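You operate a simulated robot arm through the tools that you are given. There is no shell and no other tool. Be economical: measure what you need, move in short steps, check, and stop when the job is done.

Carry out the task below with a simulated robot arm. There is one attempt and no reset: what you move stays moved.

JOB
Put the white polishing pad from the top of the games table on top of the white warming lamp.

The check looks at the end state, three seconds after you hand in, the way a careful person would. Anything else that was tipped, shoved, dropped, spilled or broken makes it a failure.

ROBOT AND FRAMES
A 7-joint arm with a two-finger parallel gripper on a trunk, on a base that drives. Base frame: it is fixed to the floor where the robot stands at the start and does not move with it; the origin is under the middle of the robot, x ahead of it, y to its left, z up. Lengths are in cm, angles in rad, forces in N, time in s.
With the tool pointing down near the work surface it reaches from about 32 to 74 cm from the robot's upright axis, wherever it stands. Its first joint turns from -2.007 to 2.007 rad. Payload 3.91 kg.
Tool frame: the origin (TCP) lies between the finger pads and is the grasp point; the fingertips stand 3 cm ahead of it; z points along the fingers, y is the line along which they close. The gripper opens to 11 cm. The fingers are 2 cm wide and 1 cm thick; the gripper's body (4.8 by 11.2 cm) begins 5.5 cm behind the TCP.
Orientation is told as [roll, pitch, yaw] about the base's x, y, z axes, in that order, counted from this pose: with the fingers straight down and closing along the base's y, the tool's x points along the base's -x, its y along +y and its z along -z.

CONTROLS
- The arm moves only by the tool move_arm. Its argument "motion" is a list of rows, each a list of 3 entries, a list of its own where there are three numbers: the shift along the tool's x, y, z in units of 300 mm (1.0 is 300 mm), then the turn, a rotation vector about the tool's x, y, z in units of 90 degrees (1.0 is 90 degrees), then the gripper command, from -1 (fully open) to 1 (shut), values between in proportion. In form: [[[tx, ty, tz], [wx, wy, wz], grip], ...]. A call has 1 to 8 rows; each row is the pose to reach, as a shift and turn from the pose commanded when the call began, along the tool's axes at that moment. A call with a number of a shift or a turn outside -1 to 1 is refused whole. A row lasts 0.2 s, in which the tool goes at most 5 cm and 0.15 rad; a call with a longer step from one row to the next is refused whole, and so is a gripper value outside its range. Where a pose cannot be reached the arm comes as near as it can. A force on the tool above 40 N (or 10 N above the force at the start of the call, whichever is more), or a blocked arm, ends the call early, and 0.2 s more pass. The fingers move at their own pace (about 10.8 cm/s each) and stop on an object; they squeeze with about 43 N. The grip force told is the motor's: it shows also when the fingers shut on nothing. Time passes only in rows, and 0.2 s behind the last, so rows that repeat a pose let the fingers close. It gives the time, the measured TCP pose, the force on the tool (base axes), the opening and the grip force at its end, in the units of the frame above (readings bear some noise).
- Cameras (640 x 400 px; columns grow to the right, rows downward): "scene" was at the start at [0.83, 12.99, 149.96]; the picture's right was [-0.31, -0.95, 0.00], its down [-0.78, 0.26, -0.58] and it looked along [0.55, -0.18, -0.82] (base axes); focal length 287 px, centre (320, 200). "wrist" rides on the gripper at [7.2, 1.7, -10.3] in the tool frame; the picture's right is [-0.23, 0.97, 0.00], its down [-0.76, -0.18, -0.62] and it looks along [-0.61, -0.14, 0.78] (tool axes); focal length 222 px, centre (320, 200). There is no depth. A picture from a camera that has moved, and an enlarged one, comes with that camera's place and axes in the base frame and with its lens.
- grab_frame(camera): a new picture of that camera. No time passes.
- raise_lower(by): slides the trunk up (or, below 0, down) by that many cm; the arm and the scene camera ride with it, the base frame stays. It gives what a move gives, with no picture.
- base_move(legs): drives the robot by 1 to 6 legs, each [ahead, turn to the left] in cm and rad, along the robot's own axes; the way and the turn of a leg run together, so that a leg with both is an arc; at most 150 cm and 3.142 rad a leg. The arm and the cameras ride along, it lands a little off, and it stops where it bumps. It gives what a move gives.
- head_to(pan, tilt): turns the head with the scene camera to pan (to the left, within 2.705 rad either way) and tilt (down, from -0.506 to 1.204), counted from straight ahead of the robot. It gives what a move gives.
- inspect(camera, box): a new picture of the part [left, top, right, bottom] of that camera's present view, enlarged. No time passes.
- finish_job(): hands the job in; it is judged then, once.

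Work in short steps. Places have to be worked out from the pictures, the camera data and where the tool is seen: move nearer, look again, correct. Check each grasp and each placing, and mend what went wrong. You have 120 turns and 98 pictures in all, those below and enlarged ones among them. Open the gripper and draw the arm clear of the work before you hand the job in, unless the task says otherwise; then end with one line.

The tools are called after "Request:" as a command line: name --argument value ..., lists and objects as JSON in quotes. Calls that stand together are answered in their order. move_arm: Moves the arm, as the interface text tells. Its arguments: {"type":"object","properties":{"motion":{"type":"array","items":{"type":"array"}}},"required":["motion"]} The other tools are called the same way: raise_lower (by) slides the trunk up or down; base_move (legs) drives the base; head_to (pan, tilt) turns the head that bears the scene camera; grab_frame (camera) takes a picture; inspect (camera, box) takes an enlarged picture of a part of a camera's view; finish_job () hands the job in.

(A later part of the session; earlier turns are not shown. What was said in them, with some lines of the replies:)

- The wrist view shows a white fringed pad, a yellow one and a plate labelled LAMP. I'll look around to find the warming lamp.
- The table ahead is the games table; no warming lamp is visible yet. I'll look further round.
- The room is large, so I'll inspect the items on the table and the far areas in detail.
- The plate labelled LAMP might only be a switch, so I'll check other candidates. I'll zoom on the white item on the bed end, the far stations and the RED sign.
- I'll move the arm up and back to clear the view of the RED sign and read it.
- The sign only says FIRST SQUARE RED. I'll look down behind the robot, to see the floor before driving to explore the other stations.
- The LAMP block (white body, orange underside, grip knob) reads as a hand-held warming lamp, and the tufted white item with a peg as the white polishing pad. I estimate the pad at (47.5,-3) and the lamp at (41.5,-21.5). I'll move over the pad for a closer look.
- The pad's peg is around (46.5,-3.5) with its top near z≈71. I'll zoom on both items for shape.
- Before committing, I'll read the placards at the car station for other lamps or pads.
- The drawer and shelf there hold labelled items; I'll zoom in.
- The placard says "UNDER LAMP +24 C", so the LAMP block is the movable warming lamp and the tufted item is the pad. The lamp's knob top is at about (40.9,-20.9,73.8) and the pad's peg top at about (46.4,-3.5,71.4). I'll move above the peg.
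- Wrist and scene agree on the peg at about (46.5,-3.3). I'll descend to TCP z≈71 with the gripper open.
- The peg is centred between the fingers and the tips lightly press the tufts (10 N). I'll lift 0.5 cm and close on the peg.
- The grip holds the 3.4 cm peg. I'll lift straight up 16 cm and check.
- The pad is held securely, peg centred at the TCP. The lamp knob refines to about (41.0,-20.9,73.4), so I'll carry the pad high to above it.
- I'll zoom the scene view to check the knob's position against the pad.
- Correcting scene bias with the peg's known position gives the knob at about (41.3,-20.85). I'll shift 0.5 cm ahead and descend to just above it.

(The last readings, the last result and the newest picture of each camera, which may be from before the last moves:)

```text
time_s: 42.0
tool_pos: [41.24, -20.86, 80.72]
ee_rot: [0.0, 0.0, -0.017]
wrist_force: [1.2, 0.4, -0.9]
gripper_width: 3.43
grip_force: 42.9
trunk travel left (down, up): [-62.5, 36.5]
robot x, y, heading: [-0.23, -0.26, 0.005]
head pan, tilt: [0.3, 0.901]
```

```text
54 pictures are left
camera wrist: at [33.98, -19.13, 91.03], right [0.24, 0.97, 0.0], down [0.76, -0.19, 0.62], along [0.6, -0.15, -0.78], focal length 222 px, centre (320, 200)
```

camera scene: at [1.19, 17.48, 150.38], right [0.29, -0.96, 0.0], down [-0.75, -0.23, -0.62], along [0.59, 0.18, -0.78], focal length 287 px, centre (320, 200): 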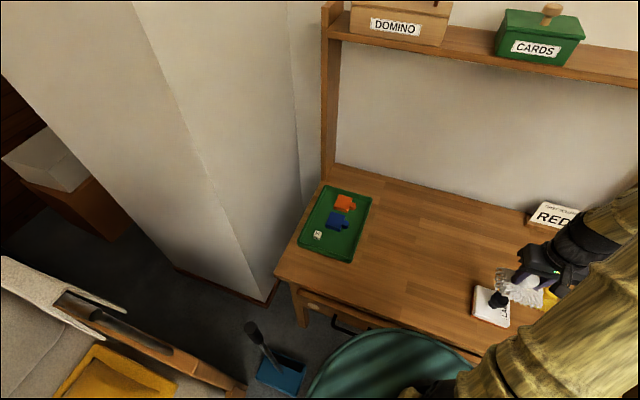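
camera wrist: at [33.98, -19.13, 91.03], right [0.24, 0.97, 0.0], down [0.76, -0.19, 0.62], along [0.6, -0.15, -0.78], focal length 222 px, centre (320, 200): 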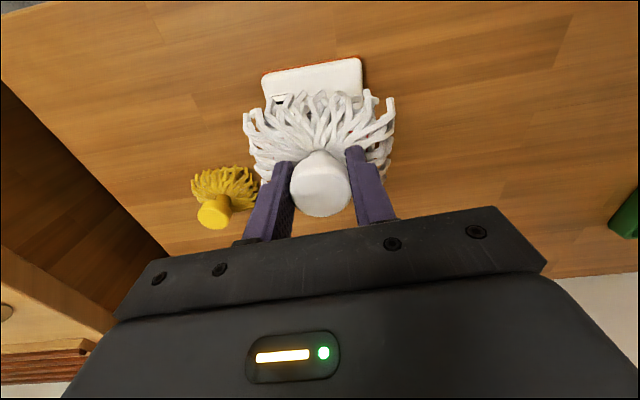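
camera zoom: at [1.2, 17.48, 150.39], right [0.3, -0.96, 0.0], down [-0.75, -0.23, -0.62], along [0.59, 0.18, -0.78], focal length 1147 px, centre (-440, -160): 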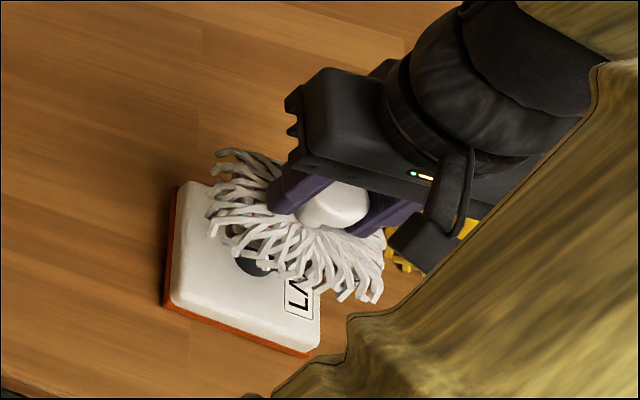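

The projection puts the pad's base within ~0.5 cm of the knob centre. I'll lower in small steps until contact.

Request:
move_arm --motion '[[[0, 0, 0.012], [0, 0, 0], 1], [[0, 0, 0.024], [0, 0, 0], 1], [[0, 0, 0.03], [0, 0, 0], 1], [[0, 0, 0.036], [0, 0, 0], 1]]'

Request:
inspect --camera "scene" --box '[440, 240, 580, 340]'

```text
time_s: 43.1
tool_pos: [41.34, -20.85, 79.93]
ee_rot: [-0.005, -0.007, -0.016]
wrist_force: [-5.5, 3.2, 26.0]
gripper_width: 3.45
grip_force: 42.9
trunk travel left (down, up): [-62.5, 36.5]
robot x, y, heading: [-0.17, 0.03, 0.003]
head pan, tilt: [0.3, 0.901]
stopped in row 4: the force on the tool passed its limit (the readings are from after the stop); the commanded pose is now the measured one
```

```text
4.00 times, centred on (510, 290) of scene
camera zoom: at [0.9, 17.62, 150.38], right [0.3, -0.96, 0.0], down [-0.75, -0.23, -0.62], along [0.59, 0.18, -0.78], focal length 1147 px, centre (-440, -160)
```

zoom: 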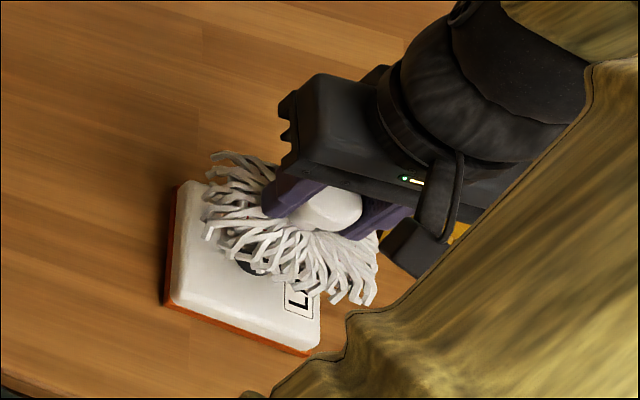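

Contact at TCP z≈80, matching the knob height. I'll ease up 0.1 cm and open just slightly (to ~4.4 cm) so I can see whether the pad balances.

Request:
move_arm --motion '[[[0, 0, -0.004], [0, 0, 0], 1], [[0, 0, -0.004], [0, 0, 0], 0.36], [[0, 0, -0.004], [0, 0, 0], 0.2], [[0, 0, -0.004], [0, 0, 0], 0.2]]'

Request:
inspect --camera "scene" --box '[440, 240, 580, 340]'

Request:
grab_frame --camera "wrist"

```text
time_s: 44.1
tool_pos: [41.37, -20.93, 79.72]
ee_rot: [-0.001, -0.003, -0.017]
wrist_force: [-0.5, -0.2, 0.1]
gripper_width: 4.4
grip_force: 0.2
trunk travel left (down, up): [-62.5, 36.5]
robot x, y, heading: [0.11, 0.14, -0.002]
head pan, tilt: [0.3, 0.901]
```

```text
4.00 times, centred on (510, 290) of scene
camera zoom: at [1.18, 17.48, 150.38], right [0.3, -0.96, 0.0], down [-0.75, -0.23, -0.62], along [0.59, 0.18, -0.78], focal length 1147 px, centre (-440, -160)
```

zoom: 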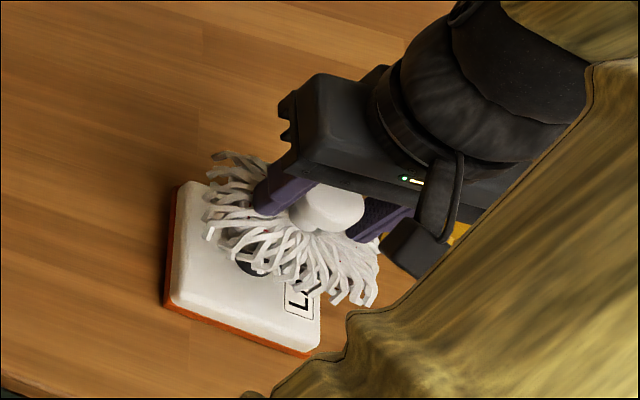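

```text
51 pictures are left
camera wrist: at [34.05, -19.15, 90.14], right [0.24, 0.97, 0.0], down [0.76, -0.19, 0.63], along [0.61, -0.15, -0.78], focal length 222 px, centre (320, 200)
```

wrist: 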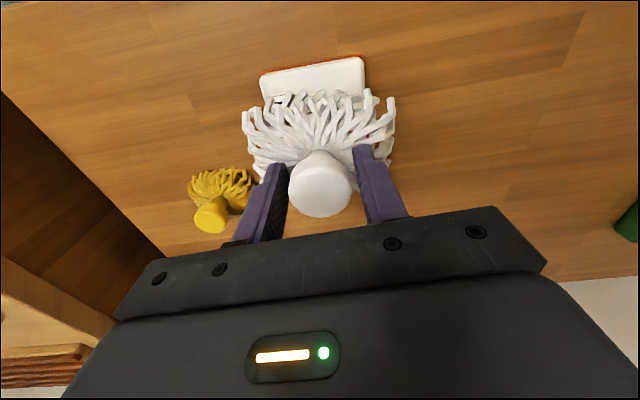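

The pad stays level with the fingers off it. I'll open wider, wait, and compare.

Request:
move_arm --motion '[[[0, 0, 0], [0, 0, 0], 0], [[0, 0, 0], [0, 0, 0], -0.3], [[0, 0, 0], [0, 0, 0], -0.3], [[0, 0, 0], [0, 0, 0], -0.3], [[0, 0, 0], [0, 0, 0], -0.3], [[0, 0, 0], [0, 0, 0], -0.3]]'

Request:
grab_frame --camera "wrist"

```text
time_s: 45.5
tool_pos: [41.47, -20.79, 79.74]
ee_rot: [-0.002, -0.004, -0.018]
wrist_force: [-0.4, 0.5, -0.6]
gripper_width: 7.14
grip_force: 0.1
trunk travel left (down, up): [-62.5, 36.5]
robot x, y, heading: [-0.04, 0.11, 0.003]
head pan, tilt: [0.3, 0.901]
```

```text
50 pictures are left
camera wrist: at [34.05, -19.15, 90.15], right [0.24, 0.97, 0.0], down [0.76, -0.19, 0.63], along [0.61, -0.15, -0.78], focal length 222 px, centre (320, 200)
```

wrist: 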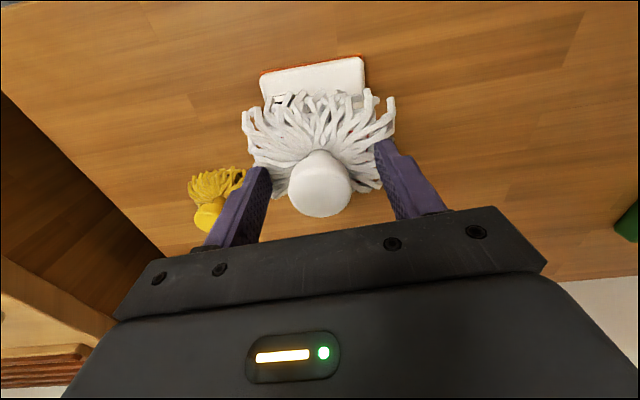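

It hasn't moved. I'll lift straight up slowly, then check.

Request:
move_arm --motion '[[[0, 0, -0.03], [0, 0, 0], -0.3], [[0, 0, -0.08], [0, 0, 0], -0.3], [[0, 0, -0.15], [0, 0, 0], -0.3], [[0, 0, -0.25], [0, 0, 0], -0.3], [[0, 0, -0.35], [0, 0, 0], -0.3], [[0, 0, -0.45], [0, 0, 0], -0.6]]'

Request:
inspect --camera "scene" --box '[440, 240, 580, 340]'

Request:
grab_frame --camera "wrist"

```text
time_s: 47.0
tool_pos: [41.26, -20.83, 93.22]
ee_rot: [-0.001, -0.004, -0.017]
wrist_force: [-0.4, -0.4, 0.5]
gripper_width: 8.79
grip_force: 0.0
trunk travel left (down, up): [-62.5, 36.5]
robot x, y, heading: [0.0, -0.63, -0.004]
head pan, tilt: [0.3, 0.901]
```

```text
4.00 times, centred on (510, 290) of scene
camera zoom: at [1.14, 17.51, 150.38], right [0.3, -0.96, 0.0], down [-0.75, -0.23, -0.62], along [0.59, 0.18, -0.78], focal length 1147 px, centre (-440, -160)
```

zoom: 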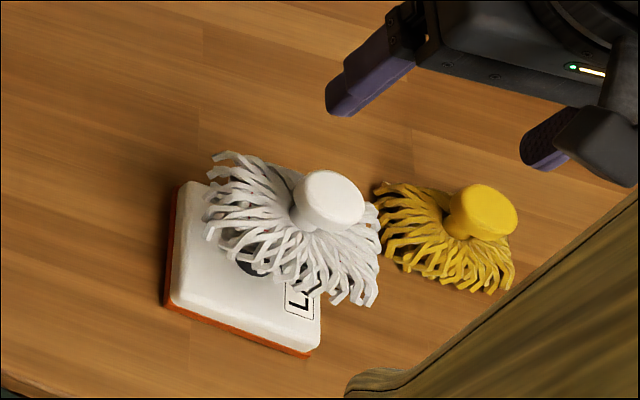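

```text
48 pictures are left
camera wrist: at [33.96, -19.15, 103.62], right [0.24, 0.97, 0.0], down [0.76, -0.19, 0.63], along [0.61, -0.15, -0.78], focal length 222 px, centre (320, 200)
```

wrist: 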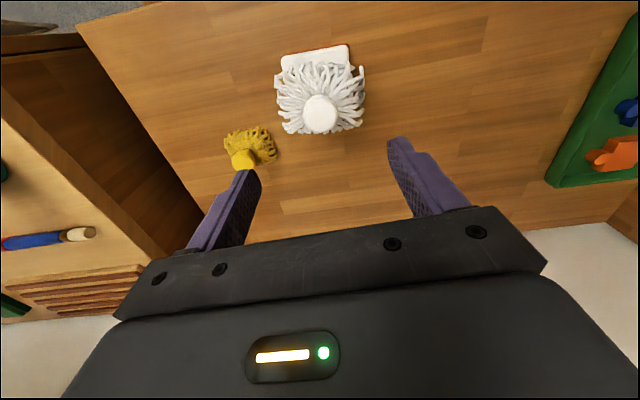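

The pad sits level on the lamp, and nothing else was disturbed. I'll draw the arm further clear and take a last look.

Request:
move_arm --motion '[[[0.1, 0, -0.05], [0, 0, 0], -1], [[0.22, 0, -0.1], [0, 0, 0], -1], [[0.28, 0, -0.15], [0, 0, 0], -1], [[0.28, 0, -0.15], [0, 0, 0], -1], [[0.28, 0, -0.15], [0, 0, 0], -1]]'

Request:
inspect --camera "scene" --box '[440, 240, 580, 340]'

Request:
grab_frame --camera "scene"

```text
time_s: 48.1
tool_pos: [32.93, -20.79, 97.78]
ee_rot: [-0.001, -0.004, -0.018]
wrist_force: [0.4, 0.3, 0.5]
gripper_width: 10.99
grip_force: 0.1
trunk travel left (down, up): [-62.5, 36.5]
robot x, y, heading: [-0.31, -0.06, 0.001]
head pan, tilt: [0.3, 0.901]
```

```text
4.00 times, centred on (510, 290) of scene
camera zoom: at [1.18, 17.48, 150.39], right [0.3, -0.96, 0.0], down [-0.75, -0.23, -0.62], along [0.59, 0.18, -0.78], focal length 1147 px, centre (-440, -160)
```

zoom: 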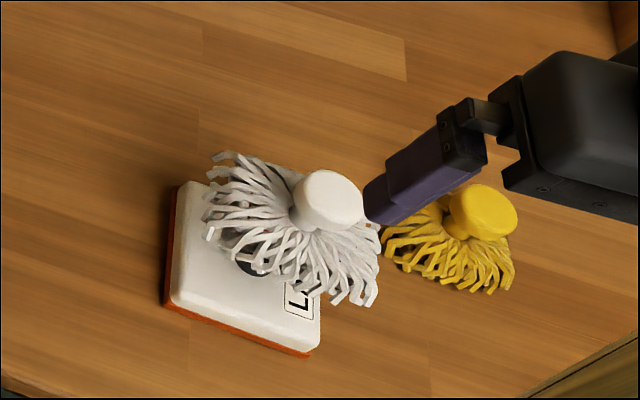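

```text
46 pictures are left
camera scene: at [1.18, 17.48, 150.39], right [0.3, -0.96, 0.0], down [-0.75, -0.23, -0.62], along [0.59, 0.18, -0.78], focal length 287 px, centre (320, 200)
```

scene: 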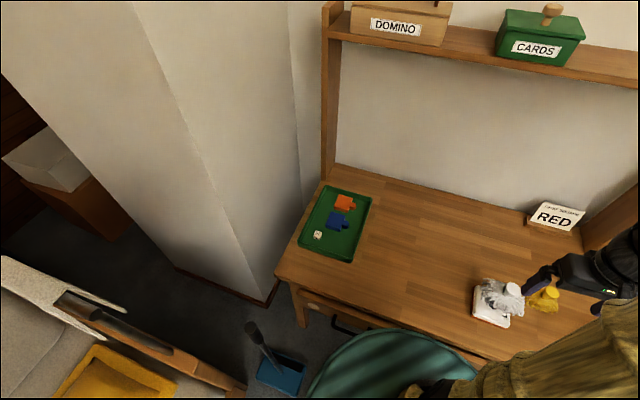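

The pad rests stably on the lamp and the arm is clear with the gripper open, so I'm handing in.

Request:
finish_job

```text
The job is handed in.
```

The white polishing pad is balanced level on the knob of the white block labelled LAMP, which I took to be the warming lamp; nothing else was disturbed, and the arm is clear with the gripper open.
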